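You operate a simulated robot arm through the tools that you are given. There is no shell and no other tool.

You run a simulated robot arm. Do the job below in one go: nothing can be reset, and whatever is moved stays where it is left.

Task
The lift is stuck. Wind it down by the hand wheel.
Fine: emergency stop in and mode knob off before you free the brake; put the brake back on.
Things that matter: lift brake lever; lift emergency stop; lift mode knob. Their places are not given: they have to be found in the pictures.

The check looks at the end state, three seconds after you hand in, the way a careful person would. Anything else that was tipped, shoved, dropped, spilled or broken makes it a failure.

Robot
A 6-joint arm with a two-finger gripper, fixed in place. Base frame: the origin is on the floor under the middle of its stand, x ahead of it, y to its left, z up. Readings come in cm, degrees, newtons and seconds.
It reaches about 94 cm from its shoulder. Its first joint turns from -166.0 to 166.0 degrees. Payload 2.54 kg.
The tool frame sits at the grasp point between the pads (the TCP): z along the fingers, y along the line on which they close. The tips reach 3 cm beyond it. The gripper opens to 11.6 cm; its body begins 9.5 cm behind the TCP.
Orientation is told as [roll, pitch, yaw] about the base's x, y, z axes, in that order, counted from this pose: with the fingers straight down and closing along the base's y, the tool's x points along the base's -x, its y along +y and its z along -z.

Tools
- The arm moves only by the tool drive_tool. Its argument "moves" is a list of rows, each an object (a shift or turn left out is 0, a gripper value left out holds the last) with "xyz": the shift along the tool's x, y, z in mm, a list of three; "delta_rot": the turn, a rotation vector about the tool's x, y, z in degrees, a list of three; "jaw": the closure in counts, from 0 (fully open) to 255 (shut). In form: [{"xyz": [x, y, z], "delta_rot": [wx, wy, wz], "jaw": jaw}, ...]. A call has 1 to 20 rows; each row shifts and turns the commanded pose from where the row before left it, along the tool's axes as they then stand. Each row takes 0.2 s and may step no farther than 5 cm and 8.6 degrees from the row before; otherwise, or with a gripper value out of range, the whole call is refused. Where a pose cannot be reached the arm comes as near as it can. A force on the tool above 90 N (or 10 N above the force at the start of the call, whichever is more), or a blocked arm, ends the call early, and 0.2 s more pass. The fingers move at their own pace (about 7.2 cm/s each) and stop on an object; they squeeze with about 22 N. The grip force told is the motor's: it shows also when the fingers shut on nothing. Time passes only in rows, and 0.2 s behind the last, so rows that do not move let the fingers close. It gives the time, the measured TCP pose, the force on the tool (base axes), the opening and the grip force at its end, in the units of the frame above (readings bear some noise), with the torque about the TCP (base axes, N m) and any sound that the robot's microphone picked up.
- Cameras (640 x 400 px; columns grow to the right, rows downward): "scene" is fixed at [38.39, 48.91, 146.93]; the picture's right is [-0.18, 0.98, 0.00], its down [0.19, 0.04, -0.98] and it looks along [-0.96, -0.18, -0.19] (base axes); focal length 214 px, centre (320, 200). "wrist" rides on the gripper at [6.9, -1.5, -12.2] in the tool frame; the picture's right is [0.21, 0.98, 0.00], its down [-0.83, 0.18, -0.53] and it looks along [-0.52, 0.12, 0.85] (tool axes); focal length 251 px, centre (320, 200).
- get_image(camera): a new picture of that camera. It takes no simulated time.
- locate(camera, pixels): for up to 12 pixels [column, row] of the newest picture of that camera ("zoom" is the newest enlarged one), the place [x, y, z] in the base frame of the surface seen there, good to about 0.2 cm, but the place of the scene camera against the robot may be out by one fixed shift of up to 2.5 cm in any direction. It takes no simulated time.
- close_up(camera, box): a new picture of the part [left, top, right, bottom] of that camera's present view, enlarged. It takes no simulated time.
- hand_in(): hands the job in; it is judged then, once.

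Open the gripper and draw the arm clear of the work before you hand the job in, unless the task says otherwise.

The tools are called after "Call:" by a JSON object that holds its "name" and its "arguments". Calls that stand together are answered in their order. drive_tool: Moves the arm, as the interface text tells. Its arguments: {"type":"object","properties":{"moves":{"type":"array","items":{"type":"object","properties":{"xyz":{"type":"array","items":{"type":"number"}},"delta_rot":{"type":"array","items":{"type":"number"}},"jaw":{"type":"number"}}}}},"required":["moves"]} The other tools are called the same way: get_image (camera) takes a picture; locate (camera, pixels) gives the place of the surface under pixels of a picture; close_up (camera, box) takes an enlarged picture of a part of a camera's view; hand_in () hands the job in.

At the start:

```text
clock: 0.0
ee_pos: [11.8, 43.12, 136.72]
orientation: [0.1, -0.2, -0.1]
contact_force: [-0.4, 0.3, -0.2]
torque: [0.03, 0.03, 0.01]
finger_gap: 11.6
grasp_force: 0.0
```

scene: 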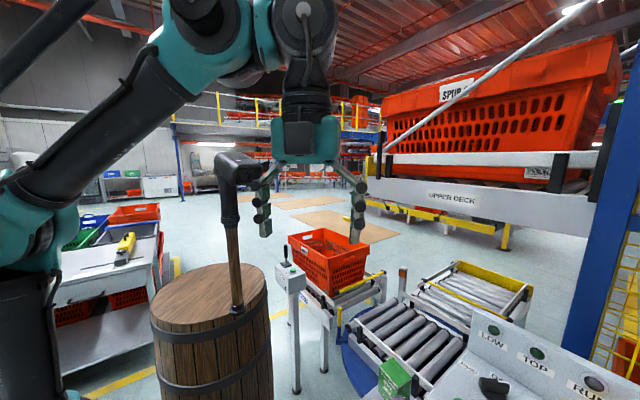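
wrist: 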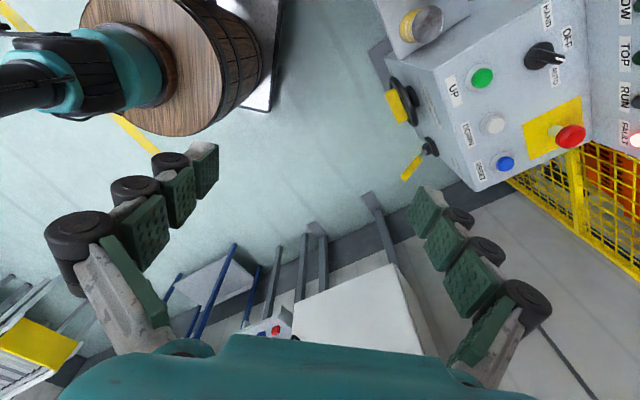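

I start by looking at the control console seen in the wrist view around (490,90) with enlarged pictures and at the scene.

Call:
{"name": "close_up", "arguments": {"camera": "wrist", "box": [370, 0, 640, 200]}}

Call:
{"name": "close_up", "arguments": {"camera": "scene", "box": [360, 240, 640, 400]}}

Call:
{"name": "close_up", "arguments": {"camera": "scene", "box": [360, 30, 640, 250]}}

```text
2.00 times, centred on (505, 100) of wrist
```

zoom: 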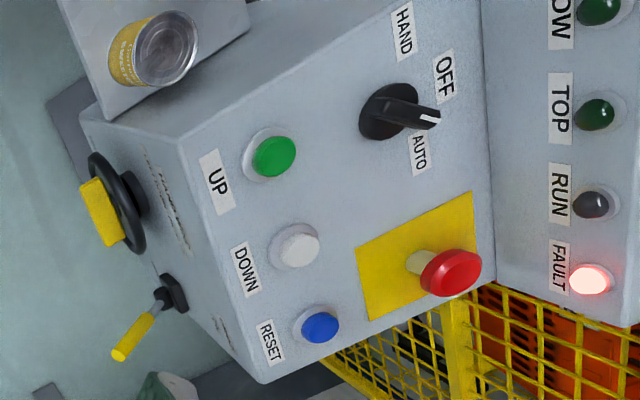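

```text
2.29 times, centred on (500, 320) of scene
```

zoom: 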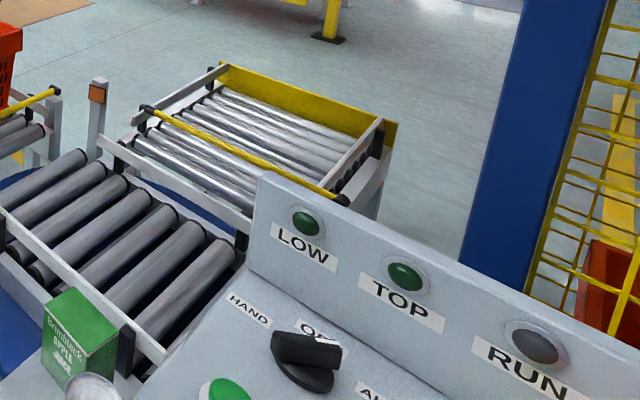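

```text
1.82 times, centred on (500, 140) of scene
```

zoom: 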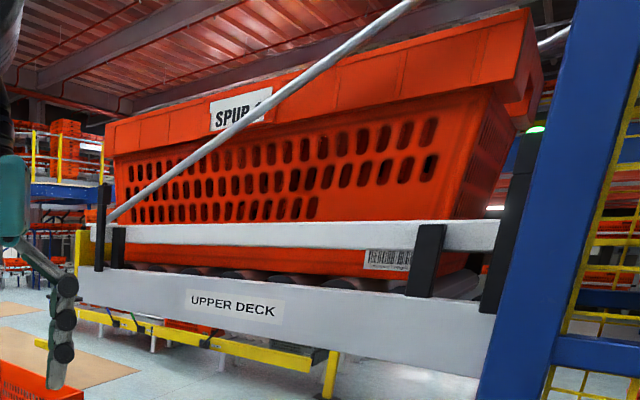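

The wrist zoom shows the knob at (390,108), e-stop (452,272), wheel (115,205) and brake lever (140,325). I take 3D places for those, and for the labels on the side face.

Call:
{"name": "locate", "arguments": {"camera": "wrist", "pixels": [[571, 136], [545, 124], [540, 60], [555, 58], [482, 77], [493, 124], [506, 163], [398, 105], [412, 95], [427, 147], [406, 172], [420, 20]]}}

Call:
{"name": "locate", "arguments": {"camera": "scene", "pixels": [[495, 388], [505, 386], [400, 370], [490, 330], [538, 353], [595, 383], [475, 345], [530, 395], [440, 60], [450, 198], [580, 200], [510, 165]]}}

Call:
{"name": "close_up", "arguments": {"camera": "wrist", "box": [370, 50, 530, 200]}}

Call:
{"name": "close_up", "arguments": {"camera": "wrist", "box": [500, 0, 640, 100]}}

```text
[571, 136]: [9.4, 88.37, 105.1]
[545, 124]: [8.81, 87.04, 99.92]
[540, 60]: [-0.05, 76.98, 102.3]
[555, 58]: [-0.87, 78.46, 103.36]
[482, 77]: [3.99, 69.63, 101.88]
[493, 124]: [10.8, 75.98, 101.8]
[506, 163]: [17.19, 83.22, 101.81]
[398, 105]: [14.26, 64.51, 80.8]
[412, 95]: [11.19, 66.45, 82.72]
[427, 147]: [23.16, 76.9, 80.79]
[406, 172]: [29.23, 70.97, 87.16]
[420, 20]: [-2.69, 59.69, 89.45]
```

```text
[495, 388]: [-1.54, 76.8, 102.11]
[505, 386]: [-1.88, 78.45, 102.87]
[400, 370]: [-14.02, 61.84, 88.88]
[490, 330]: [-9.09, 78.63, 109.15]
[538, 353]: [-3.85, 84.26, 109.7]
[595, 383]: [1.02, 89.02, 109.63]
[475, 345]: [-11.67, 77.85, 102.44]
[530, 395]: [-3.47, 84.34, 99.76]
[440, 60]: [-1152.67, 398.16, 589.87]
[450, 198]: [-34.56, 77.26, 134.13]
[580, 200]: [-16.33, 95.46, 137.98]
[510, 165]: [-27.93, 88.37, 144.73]
```

```text
2.67 times, centred on (450, 125) of wrist
```

zoom: 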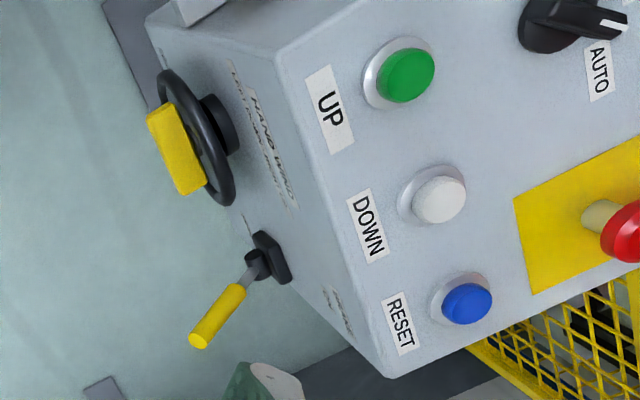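

```text
4.00 times, centred on (570, 50) of wrist
```

zoom: 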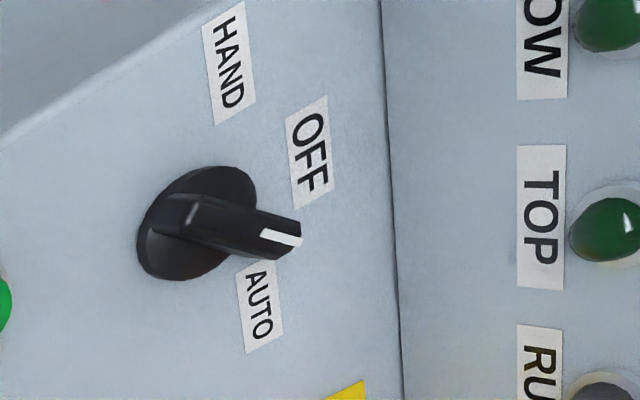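

The knob's pointer seems to point to between OFF and AUTO (zoom (285,238)); I locate bare panel and face points to fit the console's planes, and look at the current wrist view in detail.

Call:
{"name": "locate", "arguments": {"camera": "wrist", "pixels": [[460, 60], [510, 40], [565, 90], [520, 100], [480, 180], [588, 140], [430, 80], [440, 130], [470, 185], [445, 70], [595, 60], [500, 20]]}}

Call:
{"name": "locate", "arguments": {"camera": "zoom", "pixels": [[180, 240], [190, 190], [290, 238], [275, 235], [310, 150], [230, 60], [258, 305], [200, 255], [150, 250], [250, 190], [205, 205], [260, 215]]}}

```text
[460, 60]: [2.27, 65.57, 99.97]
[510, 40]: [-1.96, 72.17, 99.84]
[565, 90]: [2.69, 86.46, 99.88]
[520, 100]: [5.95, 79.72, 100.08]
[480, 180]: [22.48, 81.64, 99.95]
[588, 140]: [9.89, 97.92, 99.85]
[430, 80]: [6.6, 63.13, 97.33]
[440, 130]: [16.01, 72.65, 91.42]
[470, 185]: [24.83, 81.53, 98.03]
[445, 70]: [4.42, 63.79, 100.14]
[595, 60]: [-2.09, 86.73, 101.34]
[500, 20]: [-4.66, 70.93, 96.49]
```

```text
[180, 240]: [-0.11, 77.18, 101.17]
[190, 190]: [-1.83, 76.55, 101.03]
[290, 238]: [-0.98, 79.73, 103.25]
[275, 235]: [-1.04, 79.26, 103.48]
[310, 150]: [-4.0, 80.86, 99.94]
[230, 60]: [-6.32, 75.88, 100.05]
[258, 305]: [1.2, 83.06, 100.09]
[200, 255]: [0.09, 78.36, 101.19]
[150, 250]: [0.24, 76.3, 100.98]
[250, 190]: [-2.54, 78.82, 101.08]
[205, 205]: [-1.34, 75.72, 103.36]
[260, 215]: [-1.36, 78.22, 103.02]
```

The top panel is flat at z≈100, the knob's centre is near (-1.2,77.4) and the front face normal is about (0.71,-0.71,0). I check nearby obstacles (barrel, mallet on it, post, juice box, can) before moving.

Call:
{"name": "locate", "arguments": {"camera": "scene", "pixels": [[210, 290], [237, 170], [235, 300], [270, 300], [155, 300], [290, 275], [390, 380], [20, 250], [40, 320], [210, 30], [300, 30], [120, 110]]}}

Call:
{"name": "locate", "arguments": {"camera": "wrist", "pixels": [[190, 60], [100, 60], [260, 60], [440, 20], [230, 330], [350, 310], [40, 340], [460, 205], [320, 120], [610, 200], [560, 230], [480, 300]]}}

```text
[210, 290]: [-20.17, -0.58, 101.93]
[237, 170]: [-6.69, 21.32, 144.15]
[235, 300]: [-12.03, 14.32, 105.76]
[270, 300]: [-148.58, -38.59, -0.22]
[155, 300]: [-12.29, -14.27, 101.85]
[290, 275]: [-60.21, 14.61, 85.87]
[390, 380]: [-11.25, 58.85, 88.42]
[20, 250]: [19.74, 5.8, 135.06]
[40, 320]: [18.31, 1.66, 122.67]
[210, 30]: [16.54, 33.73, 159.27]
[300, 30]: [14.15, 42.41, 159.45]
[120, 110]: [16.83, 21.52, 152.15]
```

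```text
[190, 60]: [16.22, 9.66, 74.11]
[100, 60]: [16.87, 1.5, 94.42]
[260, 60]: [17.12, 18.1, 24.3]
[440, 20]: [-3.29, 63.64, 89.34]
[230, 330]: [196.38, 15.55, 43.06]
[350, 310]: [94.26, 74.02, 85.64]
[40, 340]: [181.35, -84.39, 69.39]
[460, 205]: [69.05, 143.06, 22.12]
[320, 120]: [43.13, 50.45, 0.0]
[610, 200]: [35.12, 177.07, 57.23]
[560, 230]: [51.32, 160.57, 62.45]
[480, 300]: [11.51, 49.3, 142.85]
```

The barrel and the object on it need sorting out relative to my own arm, so I take enlarged pictures of that side.

Call:
{"name": "close_up", "arguments": {"camera": "scene", "box": [0, 100, 320, 400]}}

Call:
{"name": "close_up", "arguments": {"camera": "wrist", "box": [0, 0, 320, 200]}}

Call:
{"name": "locate", "arguments": {"camera": "scene", "pixels": [[210, 325], [210, 360], [159, 344], [210, 270], [265, 285], [180, 275], [228, 190], [250, 165], [232, 250], [30, 210], [60, 385], [20, 380]]}}

Call:
{"name": "locate", "arguments": {"camera": "wrist", "pixels": [[200, 20], [100, 120], [230, 100], [160, 120], [210, 60], [130, 60], [30, 70], [70, 30], [190, 100], [255, 20], [95, 10], [150, 50]]}}

```text
1.33 times, centred on (160, 250) of scene
```

zoom: 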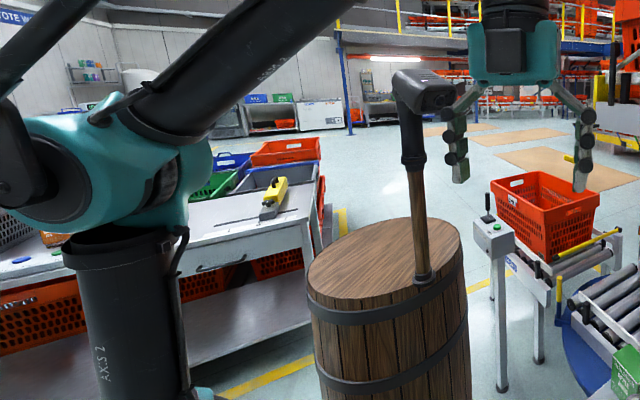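

```text
2.00 times, centred on (160, 100) of wrist
```

zoom: 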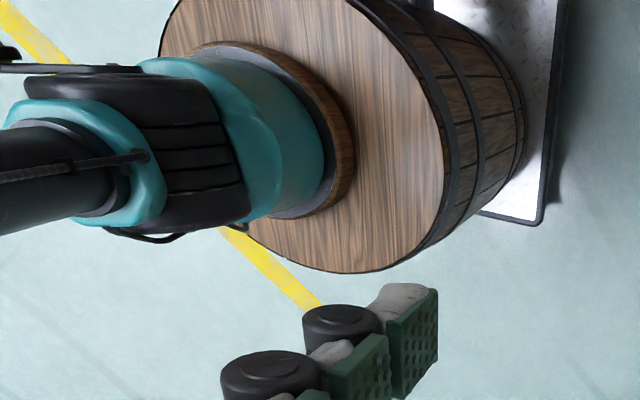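

```text
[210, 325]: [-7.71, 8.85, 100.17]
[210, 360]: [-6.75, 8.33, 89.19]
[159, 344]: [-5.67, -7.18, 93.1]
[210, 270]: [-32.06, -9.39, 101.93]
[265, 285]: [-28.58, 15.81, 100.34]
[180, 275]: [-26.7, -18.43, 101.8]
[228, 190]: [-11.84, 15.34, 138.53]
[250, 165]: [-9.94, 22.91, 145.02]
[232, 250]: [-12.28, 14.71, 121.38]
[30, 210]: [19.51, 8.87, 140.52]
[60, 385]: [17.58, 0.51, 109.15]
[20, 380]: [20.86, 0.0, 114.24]
```

```text
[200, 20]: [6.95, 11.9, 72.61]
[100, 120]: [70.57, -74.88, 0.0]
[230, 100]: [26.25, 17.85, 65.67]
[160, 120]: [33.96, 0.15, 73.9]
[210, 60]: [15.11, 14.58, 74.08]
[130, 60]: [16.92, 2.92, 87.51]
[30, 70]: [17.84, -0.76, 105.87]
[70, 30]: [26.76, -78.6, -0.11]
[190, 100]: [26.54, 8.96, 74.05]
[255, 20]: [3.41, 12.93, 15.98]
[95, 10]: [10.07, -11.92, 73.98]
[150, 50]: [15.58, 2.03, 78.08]
```

My arm stands on its own barrel near (17,0), with a second barrel and a mast behind it that I'll stay away from. I first yaw the tool 45° about its z so its closing line matches the console's front face.

Call:
{"name": "drive_tool", "arguments": {"moves": [{"delta_rot": [0, 0, 7.5]}, {"delta_rot": [0, 0, 7.5]}, {"delta_rot": [0, 0, 7.5]}, {"delta_rot": [0, 0, 7.5]}, {"delta_rot": [0, 0, 7.5]}, {"delta_rot": [0, 0, 7.5]}]}}

```text
clock: 1.4
ee_pos: [11.8, 43.09, 136.8]
orientation: [0.1, 0.0, -45.2]
contact_force: [0.3, 0.4, 0.3]
torque: [0.01, 0.02, 0.02]
finger_gap: 11.6
grasp_force: 0.0
```

Orientation is now [0,0,-45] as planned. I move to a spot in front of the console's front face (t≈58, n≈-10, z≈110), then tilt the tool to face it.

Call:
{"name": "drive_tool", "arguments": {"moves": [{"xyz": [-15, 24, 33]}, {"xyz": [-15, 24, 33]}, {"xyz": [-15, 24, 33]}, {"xyz": [-15, 24, 33]}, {"xyz": [-15, 24, 33]}, {"xyz": [-15, 24, 33]}, {"xyz": [-15, 24, 33]}, {"xyz": [-15, 24, 33]}]}}

Call:
{"name": "drive_tool", "arguments": {"moves": [{"delta_rot": [0, 8.2, 0]}, {"delta_rot": [0, 8.2, 0]}, {"delta_rot": [0, 8.2, 0]}, {"delta_rot": [0, 8.2, 0]}, {"delta_rot": [0, 8.2, 0]}, {"delta_rot": [0, 8.2, 0]}, {"delta_rot": [0, 8.2, 0]}, {"delta_rot": [0, 8.2, 0]}, {"delta_rot": [0, 8.2, 0]}, {"delta_rot": [0, 8.2, 0]}, {"delta_rot": [0, 8.0, 0]}]}}

Call:
{"name": "get_image", "arguments": {"camera": "wrist"}}

Call:
{"name": "get_image", "arguments": {"camera": "scene"}}

```text
clock: 3.2
ee_pos: [33.92, 47.9, 110.45]
orientation: [0.0, -0.1, -45.2]
contact_force: [0.2, -0.6, 0.0]
torque: [0.06, -0.02, -0.02]
finger_gap: 11.58
grasp_force: 0.1
```

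```text
clock: 5.6
ee_pos: [33.74, 48.11, 110.3]
orientation: [136.7, 89.8, 91.6]
contact_force: [-0.5, -0.8, -0.5]
torque: [0.01, 0.01, -0.02]
finger_gap: 11.6
grasp_force: 0.0
```

```text
taken
```

wrist: 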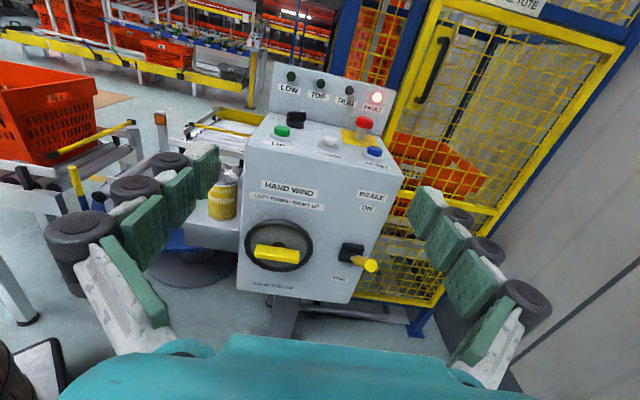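

```text
taken
```

scene: 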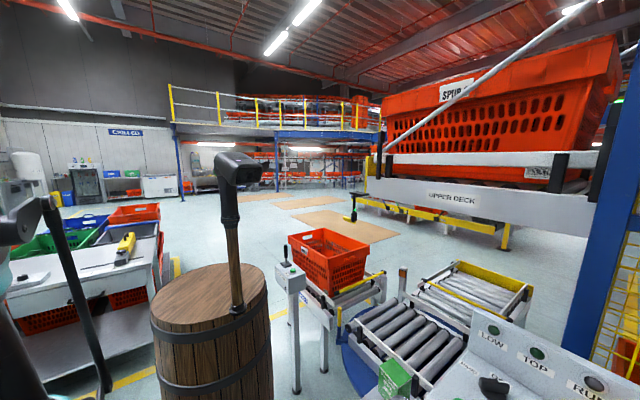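

Excellent view of the front face: hand wheel at (278,245) with yellow bar, brake lever at (355,257), labels around. I enlarge it.

Call:
{"name": "close_up", "arguments": {"camera": "wrist", "box": [230, 170, 410, 300]}}

Call:
{"name": "close_up", "arguments": {"camera": "wrist", "box": [250, 60, 410, 180]}}

Call:
{"name": "close_up", "arguments": {"camera": "wrist", "box": [330, 180, 400, 290]}}

Call:
{"name": "close_up", "arguments": {"camera": "wrist", "box": [240, 170, 330, 230]}}

Call:
{"name": "close_up", "arguments": {"camera": "wrist", "box": [240, 230, 330, 300]}}

```text
3.08 times, centred on (320, 235) of wrist
```

zoom: 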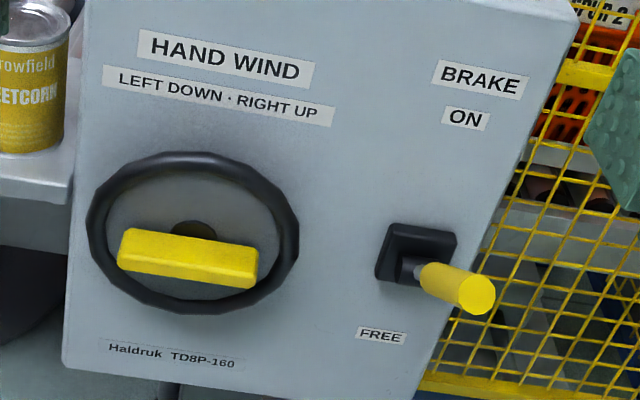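

```text
3.33 times, centred on (330, 120) of wrist
```

zoom: 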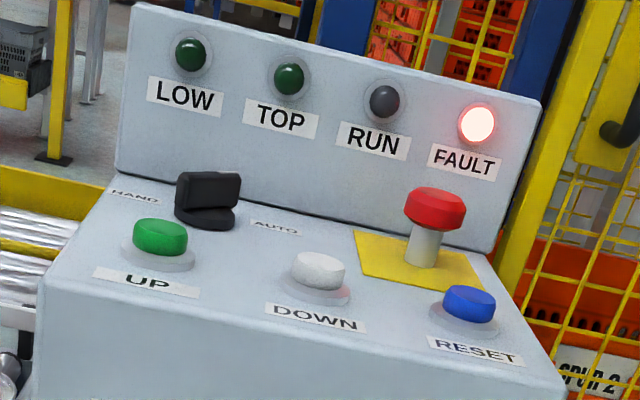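

```text
3.64 times, centred on (365, 235) of wrist
```

zoom: 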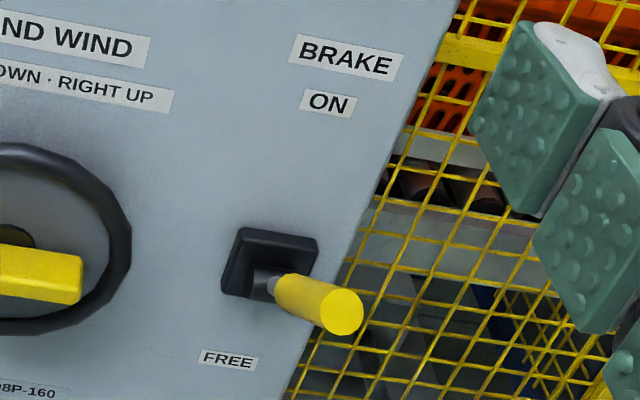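

```text
6.67 times, centred on (285, 200) of wrist
```

zoom: 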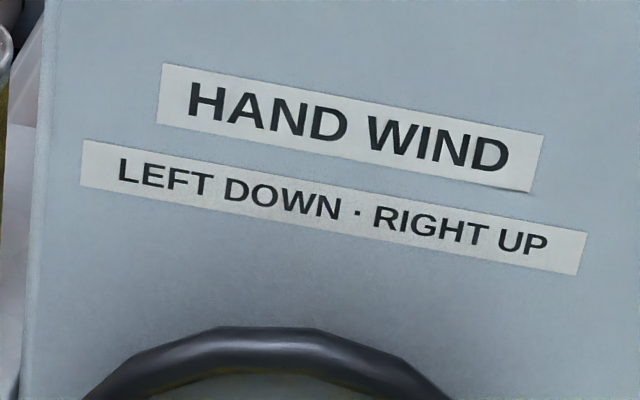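

```text
5.71 times, centred on (285, 265) of wrist
```

zoom: 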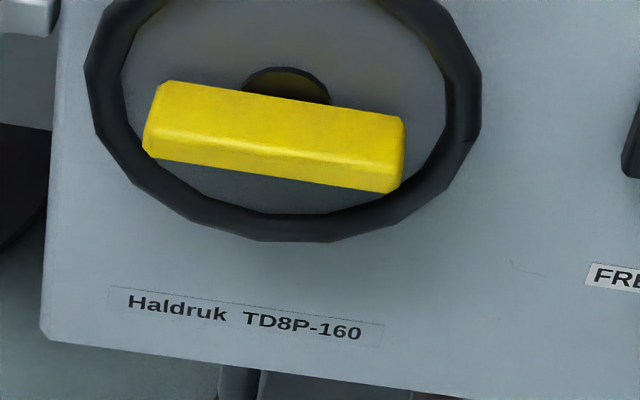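

The label says "LEFT DOWN · RIGHT UP", the brake lever is up at ON with FREE below, and the knob points between OFF and AUTO. I now measure the yellow bar (last zoom), the lever, knob and e-stop in this view.

Call:
{"name": "locate", "arguments": {"camera": "zoom", "pixels": [[170, 100], [390, 135], [160, 140], [390, 175], [280, 115], [275, 155], [280, 135], [155, 115], [400, 150], [285, 80], [300, 228], [105, 80]]}}

Call:
{"name": "close_up", "arguments": {"camera": "wrist", "box": [330, 230, 390, 280]}}

```text
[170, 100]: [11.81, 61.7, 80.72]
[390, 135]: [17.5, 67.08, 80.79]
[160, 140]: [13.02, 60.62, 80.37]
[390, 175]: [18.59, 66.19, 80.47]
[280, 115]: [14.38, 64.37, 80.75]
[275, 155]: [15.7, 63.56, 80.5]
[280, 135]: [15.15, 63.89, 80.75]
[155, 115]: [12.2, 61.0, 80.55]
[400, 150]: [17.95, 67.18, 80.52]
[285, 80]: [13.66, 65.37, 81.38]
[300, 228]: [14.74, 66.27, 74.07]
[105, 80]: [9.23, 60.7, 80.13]
```

```text
8.00 times, centred on (360, 255) of wrist
```

zoom: 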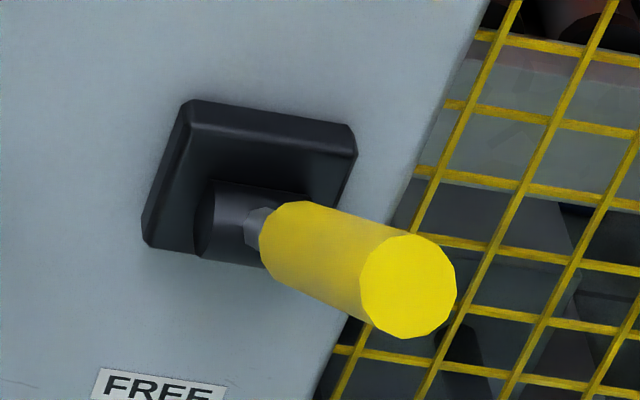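

Call:
{"name": "locate", "arguments": {"camera": "zoom", "pixels": [[410, 287], [410, 245], [410, 330], [370, 285], [450, 285], [285, 220], [320, 225], [260, 230], [230, 220], [180, 130], [340, 140], [300, 260]]}}

Call:
{"name": "close_up", "arguments": {"camera": "wrist", "box": [270, 90, 400, 170]}}

```text
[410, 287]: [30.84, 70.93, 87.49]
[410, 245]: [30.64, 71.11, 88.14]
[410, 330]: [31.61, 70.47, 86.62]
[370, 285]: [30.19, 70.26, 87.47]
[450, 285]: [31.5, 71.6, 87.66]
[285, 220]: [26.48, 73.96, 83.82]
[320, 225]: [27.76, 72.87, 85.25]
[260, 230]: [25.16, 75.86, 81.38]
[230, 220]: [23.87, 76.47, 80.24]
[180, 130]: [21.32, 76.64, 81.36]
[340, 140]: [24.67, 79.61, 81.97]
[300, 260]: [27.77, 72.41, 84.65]
```

```text
4.92 times, centred on (335, 130) of wrist
```

zoom: 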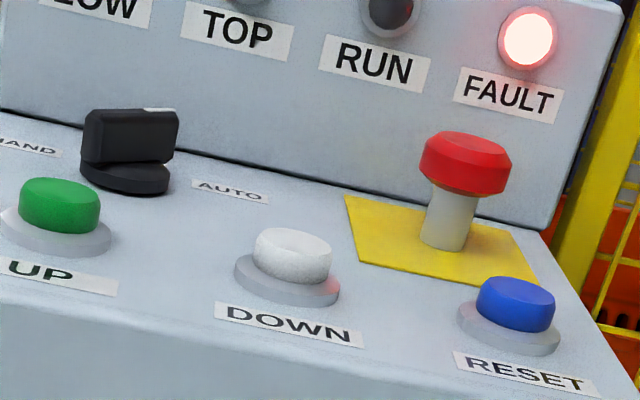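

I locate the e-stop cap, its stem, and the knob's bar and mark in this newest zoom.

Call:
{"name": "locate", "arguments": {"camera": "zoom", "pixels": [[465, 145], [435, 140], [505, 155], [465, 175], [425, 165], [510, 180], [445, 220], [90, 115], [175, 115], [160, 109], [130, 112], [125, 185]]}}

Call:
{"name": "locate", "arguments": {"camera": "wrist", "pixels": [[300, 77], [325, 85], [376, 97], [276, 70], [280, 131], [224, 200], [195, 215], [365, 150], [440, 120], [430, 300], [385, 200], [350, 60]]}}

```text
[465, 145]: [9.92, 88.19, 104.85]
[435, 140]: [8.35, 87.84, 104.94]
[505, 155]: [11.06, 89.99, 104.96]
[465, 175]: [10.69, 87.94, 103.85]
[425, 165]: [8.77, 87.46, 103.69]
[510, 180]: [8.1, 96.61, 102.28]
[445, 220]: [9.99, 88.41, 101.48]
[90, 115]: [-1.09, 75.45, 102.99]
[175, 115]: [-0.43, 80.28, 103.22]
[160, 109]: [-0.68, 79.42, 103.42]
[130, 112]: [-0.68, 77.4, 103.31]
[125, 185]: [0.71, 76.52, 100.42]
```

```text
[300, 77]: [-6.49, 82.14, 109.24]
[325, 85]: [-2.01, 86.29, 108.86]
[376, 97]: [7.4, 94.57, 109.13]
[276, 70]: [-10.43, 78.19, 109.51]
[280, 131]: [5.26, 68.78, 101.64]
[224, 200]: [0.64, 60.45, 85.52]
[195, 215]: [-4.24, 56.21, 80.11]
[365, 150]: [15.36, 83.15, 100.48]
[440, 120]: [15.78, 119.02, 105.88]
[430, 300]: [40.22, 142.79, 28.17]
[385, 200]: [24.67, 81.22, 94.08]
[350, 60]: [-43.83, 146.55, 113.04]
```

The e-stop cap centre comes out near (9.5,89.1) with its top at z≈105, and the stem is out. I tilt back to 45° for pressing, close the fingers, and rise to a clear height.

Call:
{"name": "drive_tool", "arguments": {"moves": [{"delta_rot": [0, -7.5, 0], "jaw": 255}, {"delta_rot": [0, -7.5, 0]}, {"delta_rot": [0, -7.5, 0]}, {"delta_rot": [0, -7.5, 0]}, {"delta_rot": [0, -7.5, 0]}, {"delta_rot": [0, -7.5, 0]}, {"xyz": [28, 0, -28]}, {"xyz": [28, 0, -28]}, {"xyz": [28, 0, -28]}, {"xyz": [28, 0, -28]}]}}

Call:
{"name": "get_image", "arguments": {"camera": "wrist"}}

```text
clock: 7.8
ee_pos: [33.92, 48.15, 126.19]
orientation: [0.2, 45.0, -45.0]
contact_force: [0.1, -0.4, 0.3]
torque: [0.01, -0.01, -0.04]
finger_gap: 0.0
grasp_force: 21.9
```

```text
taken
```

wrist: 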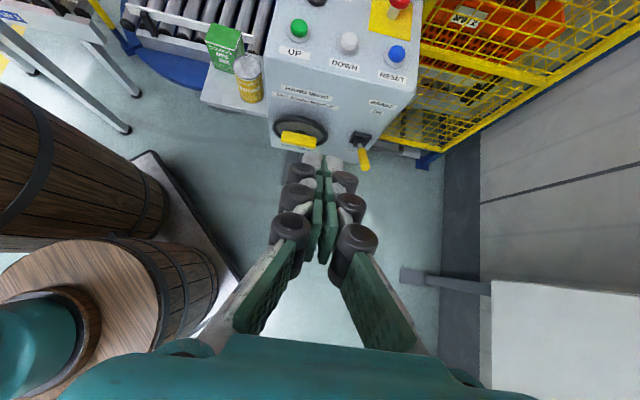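

Tilt is 45° and the fingers are shut. I now move over toward the e-stop, stopping short (n≈-48, z≈122) to look.

Call:
{"name": "drive_tool", "arguments": {"moves": [{"xyz": [26.6, 13, 33.2]}, {"xyz": [26.6, 13, 33.2]}, {"xyz": [26.6, 13, 33.2]}, {"xyz": [26.6, 13, 33.2]}, {"xyz": [26.6, 13, 33.2]}, {"xyz": [26.6, 13, 33.2]}, {"xyz": [26.6, 13, 33.2]}, {"xyz": [26.6, 13, 33.2]}, {"xyz": [26.6, 13, 33.2]}]}}

Call:
{"name": "get_image", "arguments": {"camera": "wrist"}}

Call:
{"name": "get_image", "arguments": {"camera": "scene"}}

```text
clock: 9.8
ee_pos: [15.45, 83.45, 122.0]
orientation: [0.1, 45.1, -44.9]
contact_force: [0.7, -0.7, -0.5]
torque: [0.04, 0.0, -0.03]
finger_gap: 0.0
grasp_force: 21.9
```

```text
taken
```

wrist: 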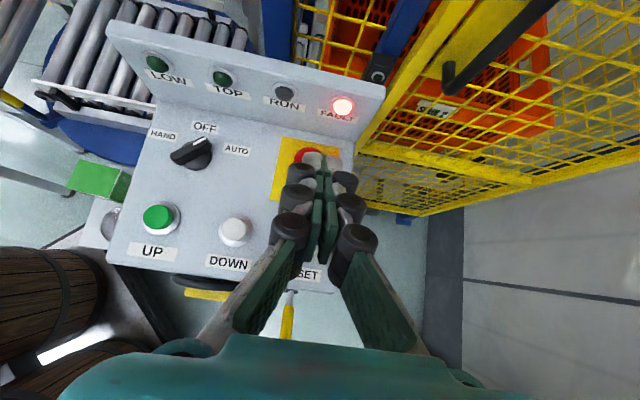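

```text
taken
```

scene: 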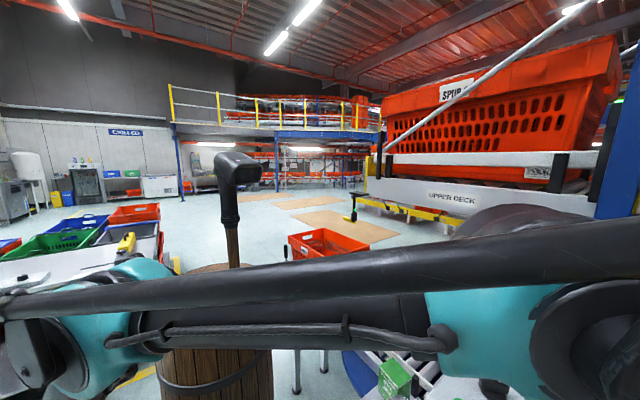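

The e-stop (red at (308,155)) is under the fingertips, and the knob is seen at (192,152). I look closer at both and measure tips and cap in this view.

Call:
{"name": "close_up", "arguments": {"camera": "wrist", "box": [140, 110, 260, 185]}}

Call:
{"name": "locate", "arguments": {"camera": "zoom", "pixels": [[175, 250], [370, 180], [200, 250], [350, 150], [280, 210], [350, 90], [115, 125], [510, 215], [250, 310], [380, 270], [330, 310], [395, 220]]}}

Call:
{"name": "close_up", "arguments": {"camera": "wrist", "box": [260, 120, 400, 210]}}

Call:
{"name": "locate", "arguments": {"camera": "wrist", "pixels": [[308, 153], [300, 155], [313, 157], [315, 152], [331, 160], [320, 170], [300, 70], [350, 88], [340, 100], [290, 150], [340, 150], [370, 80]]}}

```text
5.33 times, centred on (200, 148) of wrist
```

zoom: 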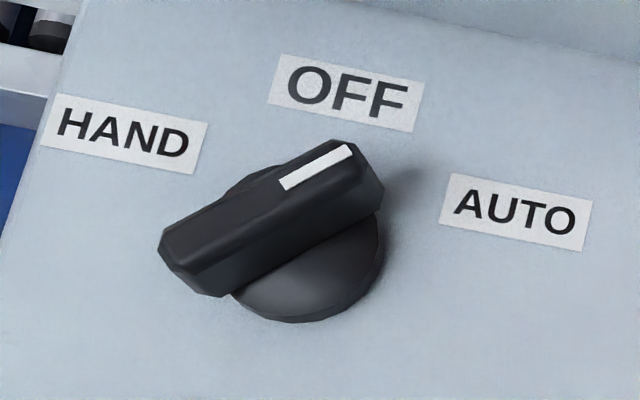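

```text
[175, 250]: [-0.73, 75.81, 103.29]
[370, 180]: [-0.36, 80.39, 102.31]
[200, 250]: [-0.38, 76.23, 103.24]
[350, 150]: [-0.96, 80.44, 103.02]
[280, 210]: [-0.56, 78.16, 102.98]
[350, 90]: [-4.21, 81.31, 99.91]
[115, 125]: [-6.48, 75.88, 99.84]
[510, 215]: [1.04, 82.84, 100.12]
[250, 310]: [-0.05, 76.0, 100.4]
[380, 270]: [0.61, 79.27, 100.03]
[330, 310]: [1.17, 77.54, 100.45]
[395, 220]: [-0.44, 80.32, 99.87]
```

```text
4.44 times, centred on (330, 165) of wrist
```

zoom: 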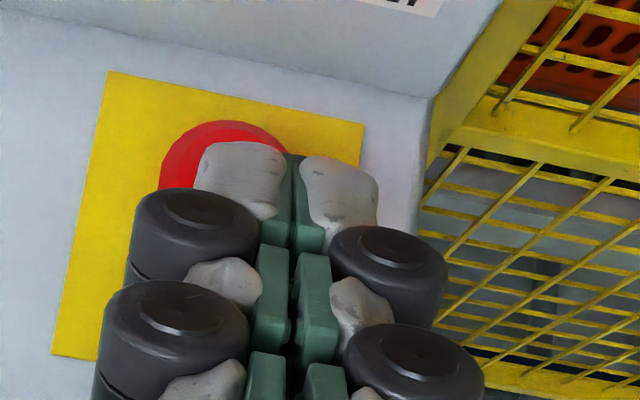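

```text
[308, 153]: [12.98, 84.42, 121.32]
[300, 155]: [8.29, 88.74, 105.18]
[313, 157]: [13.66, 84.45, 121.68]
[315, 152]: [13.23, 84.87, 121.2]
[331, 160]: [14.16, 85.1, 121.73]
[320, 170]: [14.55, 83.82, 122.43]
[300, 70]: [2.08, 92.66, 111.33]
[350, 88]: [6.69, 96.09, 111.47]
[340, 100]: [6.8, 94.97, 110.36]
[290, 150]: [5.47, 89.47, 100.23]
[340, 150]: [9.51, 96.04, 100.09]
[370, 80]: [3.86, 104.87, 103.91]
```

The knob's bar runs along base +y (pointing to AUTO side), centre about (-0.8,78.1); the e-stop cap is at t≈69.7, n≈-56.3. I bring the closed tips right above the cap.

Call:
{"name": "drive_tool", "arguments": {"moves": [{"xyz": [-7.3, -0.7, 39.8]}, {"xyz": [-7.3, -0.7, 39.8]}, {"xyz": [-7.3, -0.7, 39.8]}, {"xyz": [-7, 0, 7]}, {"xyz": [-7, 0, 7]}]}}

Call:
{"name": "close_up", "arguments": {"camera": "wrist", "box": [220, 80, 420, 220]}}

```text
clock: 11.0
ee_pos: [10.19, 88.24, 109.87]
orientation: [0.2, 45.0, -45.0]
contact_force: [-0.4, 0.2, 0.1]
torque: [-0.01, 0.03, 0.0]
finger_gap: 0.0
grasp_force: 21.8
```

```text
2.86 times, centred on (320, 150) of wrist
```

zoom: 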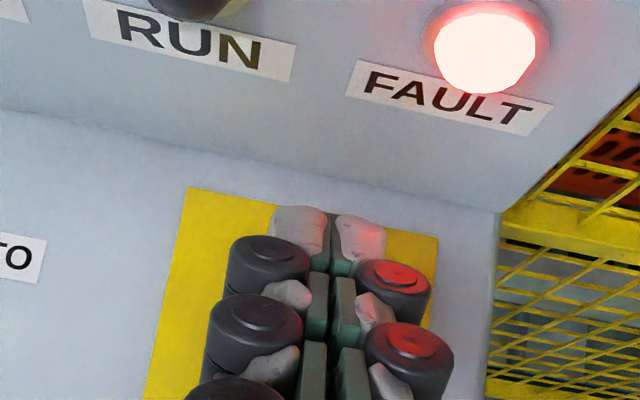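

No contact yet at z≈109.9, with the tips centred over the yellow e-stop plate. I press straight down in 3 mm steps and watch the force.

Call:
{"name": "drive_tool", "arguments": {"moves": [{"xyz": [-2.12, 0, 2.12]}, {"xyz": [-2.12, 0, 2.12]}, {"xyz": [-2.12, 0, 2.12]}, {"xyz": [-2.12, 0, 2.12]}, {"xyz": [-2.12, 0, 2.12]}, {"xyz": [-2.12, 0, 2.12]}]}}

```text
clock: 12.4
ee_pos: [10.44, 88.09, 108.33]
orientation: [0.2, 45.0, -44.9]
contact_force: [-0.1, 0.1, 0.2]
torque: [-0.01, 0.02, 0.02]
finger_gap: 0.0
grasp_force: 22.3
```

Still no contact at z≈108.3. I continue down.

Call:
{"name": "drive_tool", "arguments": {"moves": [{"xyz": [-2.12, 0, 2.12]}, {"xyz": [-2.12, 0, 2.12]}, {"xyz": [-2.12, 0, 2.12]}]}}

Call:
{"name": "drive_tool", "arguments": {"moves": [{"xyz": [-2.12, 0, 2.12]}, {"xyz": [-2.12, 0, 2.12]}]}}

```text
clock: 13.2
ee_pos: [10.31, 88.14, 107.35]
orientation: [0.2, 45.0, -45.0]
contact_force: [0.4, 0.1, -0.6]
torque: [-0.02, 0.0, -0.02]
finger_gap: 0.01
grasp_force: 28.2
```

```text
clock: 13.8
ee_pos: [10.23, 88.15, 106.96]
orientation: [0.3, 45.0, -45.0]
contact_force: [0.5, 0.3, 1.7]
torque: [0.04, 0.02, 0.0]
finger_gap: 0.62
grasp_force: 28.6
```

The finger gap went to 0.62 with slight upward force: the tips have begun touching the cap. I look before pressing further.

Call:
{"name": "close_up", "arguments": {"camera": "wrist", "box": [240, 110, 400, 220]}}

Call:
{"name": "get_image", "arguments": {"camera": "scene"}}

```text
3.64 times, centred on (320, 165) of wrist
```

zoom: 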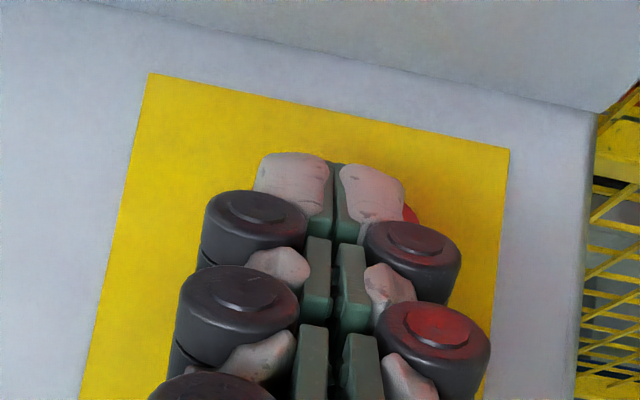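

```text
taken
```

scene: 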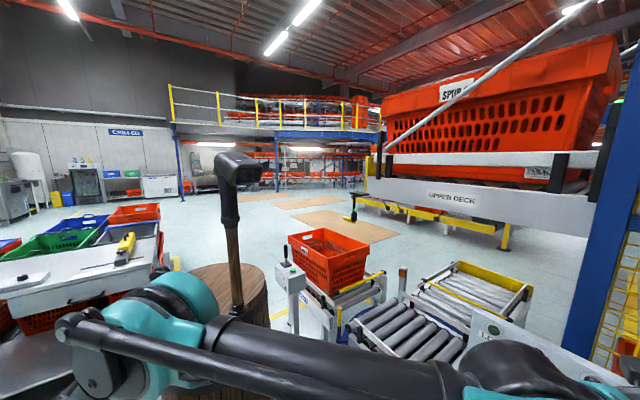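

The tips are resting on the cap, red edge visible at (410,213). I press 4 mm further and watch gap and force.

Call:
{"name": "drive_tool", "arguments": {"moves": [{"xyz": [-1.42, 0, 1.42]}, {"xyz": [-1.42, 0, 1.42]}]}}

```text
clock: 14.4
ee_pos: [10.35, 87.97, 106.78]
orientation: [0.3, 45.3, -45.0]
contact_force: [-1.1, 16.2, 50.9]
torque: [0.86, 0.45, 0.0]
finger_gap: 0.61
grasp_force: 28.4
```

Force is now 51 N upward with the arm at z≈106.8. I press 2 mm more to see whether the cap latches.

Call:
{"name": "drive_tool", "arguments": {"moves": [{"xyz": [-0.8, 0, 0.8]}, {"xyz": [-0.6, 0, 0.6]}]}}

Call:
{"name": "close_up", "arguments": {"camera": "wrist", "box": [240, 110, 400, 220]}}

```text
clock: 15.0
ee_pos: [10.21, 88.03, 106.75]
orientation: [0.4, 45.4, -44.9]
contact_force: [2.2, 22.1, 81.2]
torque: [1.25, 0.6, 0.05]
finger_gap: 0.58
grasp_force: 28.8
```

```text
3.64 times, centred on (320, 165) of wrist
```

zoom: 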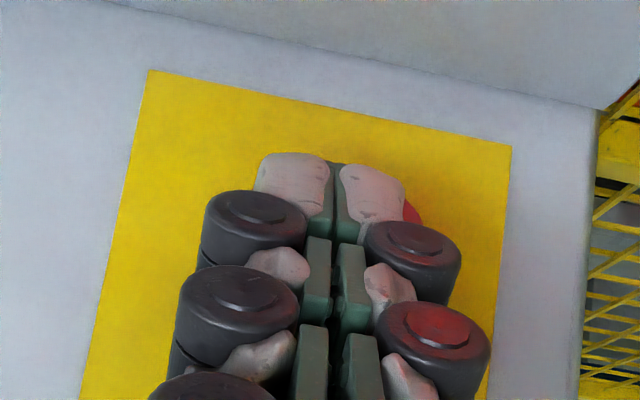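

81 N and no further travel: it's bottomed or blocked. I back off upward and away toward the front to view the cap's height.

Call:
{"name": "drive_tool", "arguments": {"moves": [{"xyz": [7, 0, -7]}, {"xyz": [14, 0, -14]}, {"xyz": [14, 0, -14]}, {"xyz": [0, 0, -40]}, {"xyz": [0, 0, -40]}, {"xyz": [0, 0, -40]}]}}

Call:
{"name": "close_up", "arguments": {"camera": "wrist", "box": [200, 60, 420, 200]}}

```text
clock: 16.4
ee_pos: [16.3, 82.1, 119.48]
orientation: [0.2, 44.9, -44.9]
contact_force: [0.4, 1.2, 0.3]
torque: [0.02, -0.02, 0.02]
finger_gap: 0.0
grasp_force: 28.8
```

```text
2.86 times, centred on (310, 130) of wrist
```

zoom: 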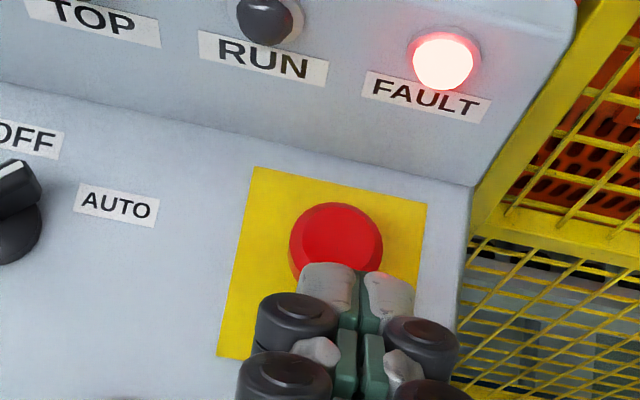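

The cap is visible at zoom (335,240); I measure its height against the earlier 105.

Call:
{"name": "locate", "arguments": {"camera": "zoom", "pixels": [[335, 230], [300, 240], [375, 245], [335, 207], [320, 255], [255, 172], [425, 210], [220, 350], [292, 245], [381, 235], [340, 160], [150, 300]]}}

```text
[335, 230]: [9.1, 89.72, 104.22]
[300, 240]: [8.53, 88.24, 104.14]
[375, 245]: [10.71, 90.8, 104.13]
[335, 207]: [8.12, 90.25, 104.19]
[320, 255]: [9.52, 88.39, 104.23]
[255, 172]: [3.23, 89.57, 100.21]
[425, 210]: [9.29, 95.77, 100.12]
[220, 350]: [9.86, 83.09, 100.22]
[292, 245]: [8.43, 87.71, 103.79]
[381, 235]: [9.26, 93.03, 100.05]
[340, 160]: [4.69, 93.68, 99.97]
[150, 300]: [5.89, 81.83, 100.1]
```

The cap top dropped from ~105.0 to ~104.2 and stays down: the emergency stop is in. Next the knob: I tilt to 30°, move left above it, yaw so the tool points along +y, and open part way.

Call:
{"name": "drive_tool", "arguments": {"moves": [{"delta_rot": [0, -7.5, 0]}, {"delta_rot": [0, -7.5, 0]}, {"xyz": [6.8, -48.4, -0.4]}, {"xyz": [6.8, -48.4, -0.4]}, {"xyz": [6.8, -48.4, -0.4]}, {"xyz": [6.8, -48.4, -0.4]}, {"delta_rot": [-3.75, 0, 6.495], "jaw": 156}, {"delta_rot": [-3.75, 0, 6.495]}, {"delta_rot": [-3.75, 0, 6.495]}, {"delta_rot": [-3.75, 0, 6.495]}, {"delta_rot": [-3.75, 0, 6.495]}, {"delta_rot": [-3.75, 0, 6.495]}]}}

Call:
{"name": "get_image", "arguments": {"camera": "wrist"}}

```text
clock: 19.0
ee_pos: [2.33, 70.26, 121.1]
orientation: [-0.2, 30.2, -70.5]
contact_force: [-0.5, 0.5, 0.1]
torque: [0.04, 0.01, 0.02]
finger_gap: 4.5
grasp_force: 0.1
out of reach, approached as far as the arm can: row 10, 11, 12
```

```text
taken
```

wrist: 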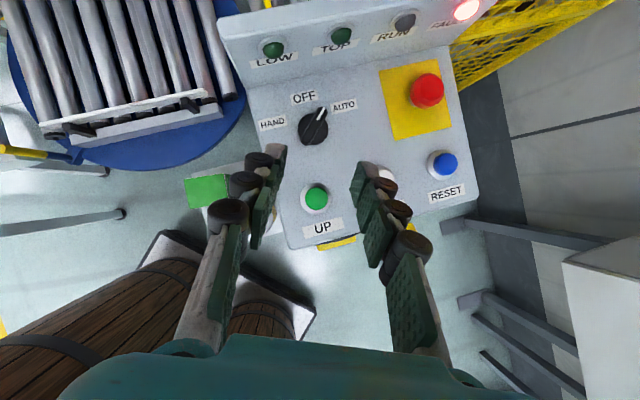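

The yaw stopped at about -70° (rows out of reach at this height), with the knob at (313,125), its mark toward (321,110). I move lower and nearer above the knob and see if the yaw completes.

Call:
{"name": "drive_tool", "arguments": {"moves": [{"xyz": [-2.3, -10, 29.4]}, {"xyz": [-2.3, -10, 29.4]}, {"xyz": [-2.4, -10, 29.4]}]}}

Call:
{"name": "get_image", "arguments": {"camera": "wrist"}}

```text
clock: 19.8
ee_pos: [0.32, 73.44, 113.26]
orientation: [-0.4, 30.3, -69.8]
contact_force: [0.3, -0.5, -0.1]
torque: [0.01, 0.03, 0.02]
finger_gap: 4.48
grasp_force: 0.1
out of reach, approached as far as the arm can: row 2, 3
```

```text
taken
```

wrist: 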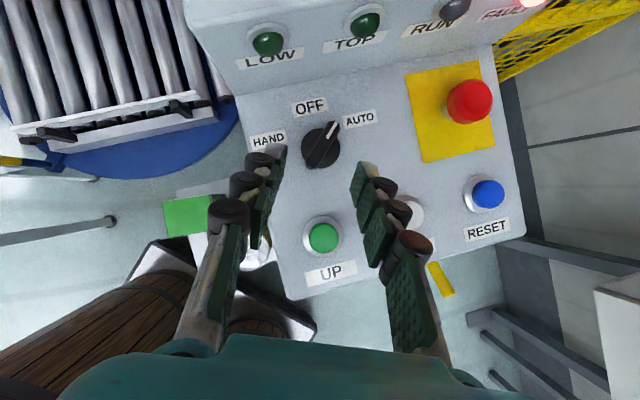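

Yaw still sits near -70° with the knob at (322,145). I turn back a little in yaw to learn where the commanded pose stands.

Call:
{"name": "drive_tool", "arguments": {"moves": [{"delta_rot": [2.5, 0, -4.33]}]}}

```text
clock: 20.2
ee_pos: [0.16, 73.52, 113.13]
orientation: [-0.2, 30.1, -65.4]
contact_force: [-0.6, 0.4, -0.9]
torque: [0.02, 0.0, 0.01]
finger_gap: 4.49
grasp_force: 0.0
```

The pose now is yaw -65°, so the command stays with the arm. The jaws can still close on the knob bar about 25° off and turn it; I measure the knob precisely first.

Call:
{"name": "close_up", "arguments": {"camera": "wrist", "box": [250, 90, 400, 190]}}

```text
4.00 times, centred on (325, 140) of wrist
```

zoom: 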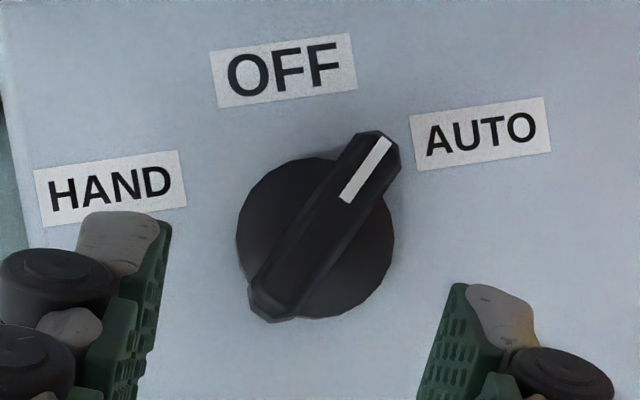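

Call:
{"name": "locate", "arguments": {"camera": "zoom", "pixels": [[368, 165], [390, 140], [280, 285], [325, 225], [300, 255], [345, 195], [245, 220], [390, 240], [320, 165], [340, 310], [255, 275], [385, 175]]}}

```text
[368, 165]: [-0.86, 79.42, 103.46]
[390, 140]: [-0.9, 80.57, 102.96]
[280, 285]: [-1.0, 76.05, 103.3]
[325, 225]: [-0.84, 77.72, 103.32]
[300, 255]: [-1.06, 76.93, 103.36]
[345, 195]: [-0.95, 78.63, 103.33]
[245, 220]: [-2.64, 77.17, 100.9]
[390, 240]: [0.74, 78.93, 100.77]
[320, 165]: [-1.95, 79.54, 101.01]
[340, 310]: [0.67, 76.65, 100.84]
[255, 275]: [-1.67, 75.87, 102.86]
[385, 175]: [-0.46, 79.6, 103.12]
```

The knob centre is (-0.93,78.05), bar along +y, top z≈103.4. I move the tips to straddle the bar from above (TCP target (-0.5,77.1,108)).

Call:
{"name": "drive_tool", "arguments": {"moves": [{"xyz": [2.7, 4.6, 31]}, {"xyz": [2.7, 4.6, 31]}]}}

Call:
{"name": "close_up", "arguments": {"camera": "wrist", "box": [220, 90, 420, 215]}}

```text
clock: 20.8
ee_pos: [-0.42, 77.15, 108.16]
orientation: [-0.2, 30.2, -65.4]
contact_force: [0.8, -1.1, -0.1]
torque: [0.04, -0.03, -0.03]
finger_gap: 4.49
grasp_force: 0.0
```

```text
3.20 times, centred on (320, 152) of wrist
```

zoom: 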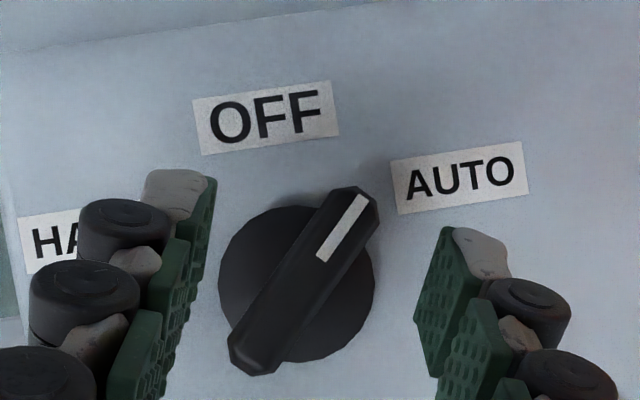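

The knob lies centred between the pads. I lower 3.5 cm straight down so the tips flank the bar.

Call:
{"name": "drive_tool", "arguments": {"moves": [{"xyz": [-6, 0, 10.4]}, {"xyz": [-6, 0, 10.4]}, {"xyz": [-5.5, 0, 9.5]}]}}

Call:
{"name": "close_up", "arguments": {"camera": "wrist", "box": [220, 90, 420, 215]}}

```text
clock: 21.6
ee_pos: [-0.5, 77.15, 104.59]
orientation: [-0.2, 30.2, -65.5]
contact_force: [0.1, 0.4, -0.2]
torque: [0.01, -0.04, -0.02]
finger_gap: 4.55
grasp_force: 0.0
```

```text
3.20 times, centred on (320, 152) of wrist
```

zoom: 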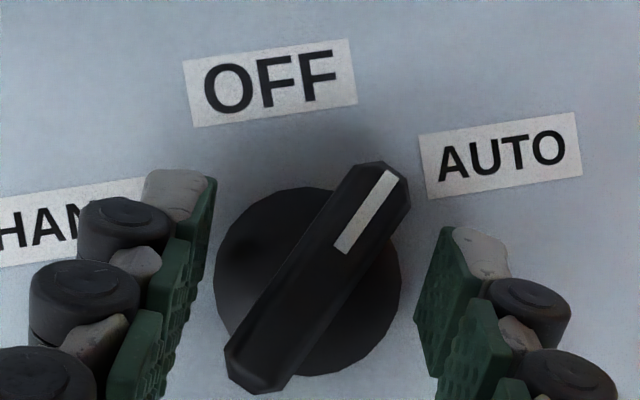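

The tips flank the bar now. I close the jaws and let them settle.

Call:
{"name": "drive_tool", "arguments": {"moves": [{"jaw": 255}, {}, {}, {}]}}

Call:
{"name": "close_up", "arguments": {"camera": "wrist", "box": [220, 90, 420, 215]}}

```text
clock: 22.6
ee_pos: [-0.44, 77.13, 104.5]
orientation: [-0.2, 30.3, -65.6]
contact_force: [-0.8, -3.5, -3.7]
torque: [-0.14, -0.12, 0.05]
finger_gap: 1.38
grasp_force: 40.0
```

```text
3.20 times, centred on (320, 152) of wrist
```

zoom: 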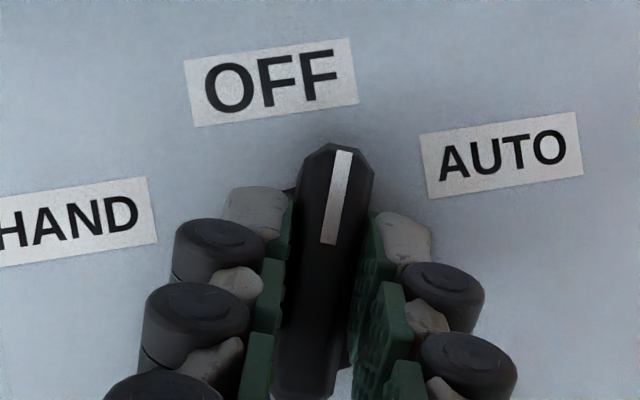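

The bar swung to line up with the jaws, mark now at about (335,190) just right of OFF. I turn the grip 20° further (counter-clockwise from above) about the knob's centre.

Call:
{"name": "drive_tool", "arguments": {"moves": [{"xyz": [0, 0.87, 0], "delta_rot": [2.5, 0, -4.33]}, {"xyz": [0, 0.87, 0], "delta_rot": [2.5, 0, -4.33]}, {"xyz": [0, 0.87, 0], "delta_rot": [2.5, 0, -4.33]}, {"xyz": [0, 0.87, 0], "delta_rot": [2.5, 0, -4.33]}, {}]}}

Call:
{"name": "close_up", "arguments": {"camera": "wrist", "box": [220, 90, 420, 215]}}

```text
clock: 23.8
ee_pos: [-0.15, 77.23, 104.5]
orientation: [-0.2, 30.3, -45.4]
contact_force: [0.3, 2.2, -1.2]
torque: [0.53, 0.44, -0.03]
finger_gap: 1.37
grasp_force: 40.5
```

```text
3.20 times, centred on (320, 152) of wrist
```

zoom: 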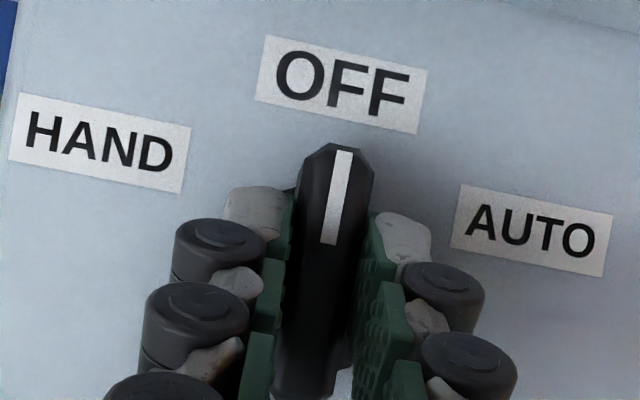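

The mark now points at the middle of OFF. I open the jaws gently and lift straight up, then check the knob stays.

Call:
{"name": "drive_tool", "arguments": {"moves": [{"jaw": 156}, {}, {}, {"xyz": [10, 0, -17.3]}, {"xyz": [20, 0, -34.6]}, {"xyz": [20, 0, -34.6]}, {"xyz": [10, 0, -17.3]}]}}

Call:
{"name": "close_up", "arguments": {"camera": "wrist", "box": [200, 60, 440, 210]}}

```text
clock: 25.4
ee_pos: [-0.23, 77.25, 116.42]
orientation: [-0.1, 30.3, -45.3]
contact_force: [-0.2, 0.5, -0.5]
torque: [-0.02, 0.01, 0.0]
finger_gap: 4.5
grasp_force: 0.1
```

```text
2.67 times, centred on (320, 135) of wrist
```

zoom: 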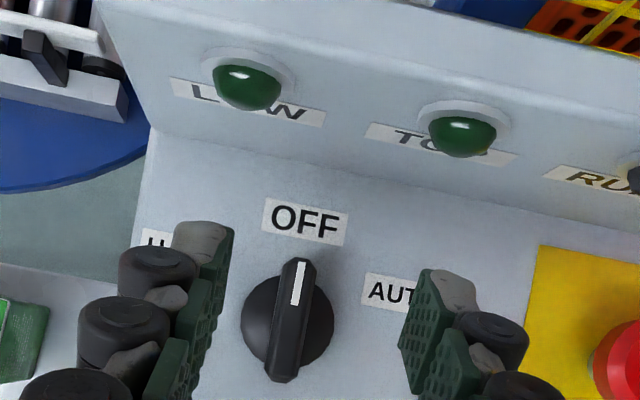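

The knob stays at OFF (mark at zoom (298,285) under the label). Now I withdraw to the front and level the tool to face the brake lever.

Call:
{"name": "drive_tool", "arguments": {"moves": [{"xyz": [-33.7, 19.2, -19.4]}, {"xyz": [-33.7, 19.2, -19.4]}, {"xyz": [-33.7, 19.2, -19.4]}, {"xyz": [-33.7, 19.2, -19.4]}, {"xyz": [-33.7, 19.2, -19.4]}, {"xyz": [-33.7, 19.2, -19.4]}, {"xyz": [-33.7, 19.2, -19.4]}, {"xyz": [-33.7, 19.2, -19.4]}, {"xyz": [-33.7, 19.2, -19.4]}]}}

Call:
{"name": "drive_tool", "arguments": {"moves": [{"delta_rot": [0, 7.5, 0]}, {"delta_rot": [0, 7.5, 0]}, {"delta_rot": [0, 7.5, 0]}, {"delta_rot": [0, 7.5, 0]}, {"delta_rot": [0, 7.5, 0]}, {"delta_rot": [0, 7.5, 0]}, {"delta_rot": [0, 7.5, 0]}, {"delta_rot": [0, 7.2, 0]}]}}

Call:
{"name": "get_image", "arguments": {"camera": "wrist"}}

```text
clock: 27.4
ee_pos: [36.57, 64.27, 116.31]
orientation: [-0.1, 30.3, -45.4]
contact_force: [-0.6, 0.2, -0.1]
torque: [-0.02, -0.02, -0.01]
finger_gap: 4.47
grasp_force: 0.2
```

```text
clock: 29.2
ee_pos: [36.67, 64.42, 116.4]
orientation: [-109.0, 90.0, -154.3]
contact_force: [0.1, 0.0, 0.2]
torque: [0.01, 0.0, 0.01]
finger_gap: 4.48
grasp_force: 0.1
```

```text
taken
```

wrist: 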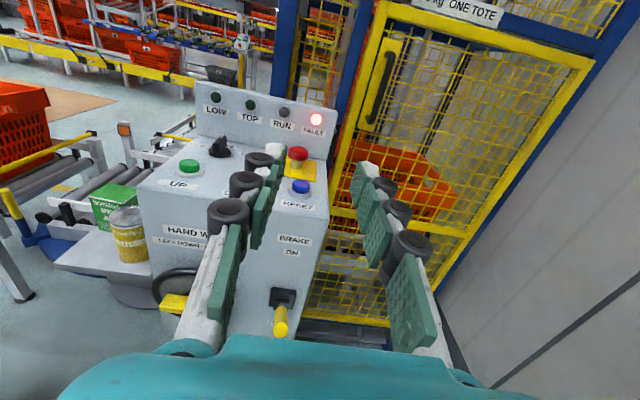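

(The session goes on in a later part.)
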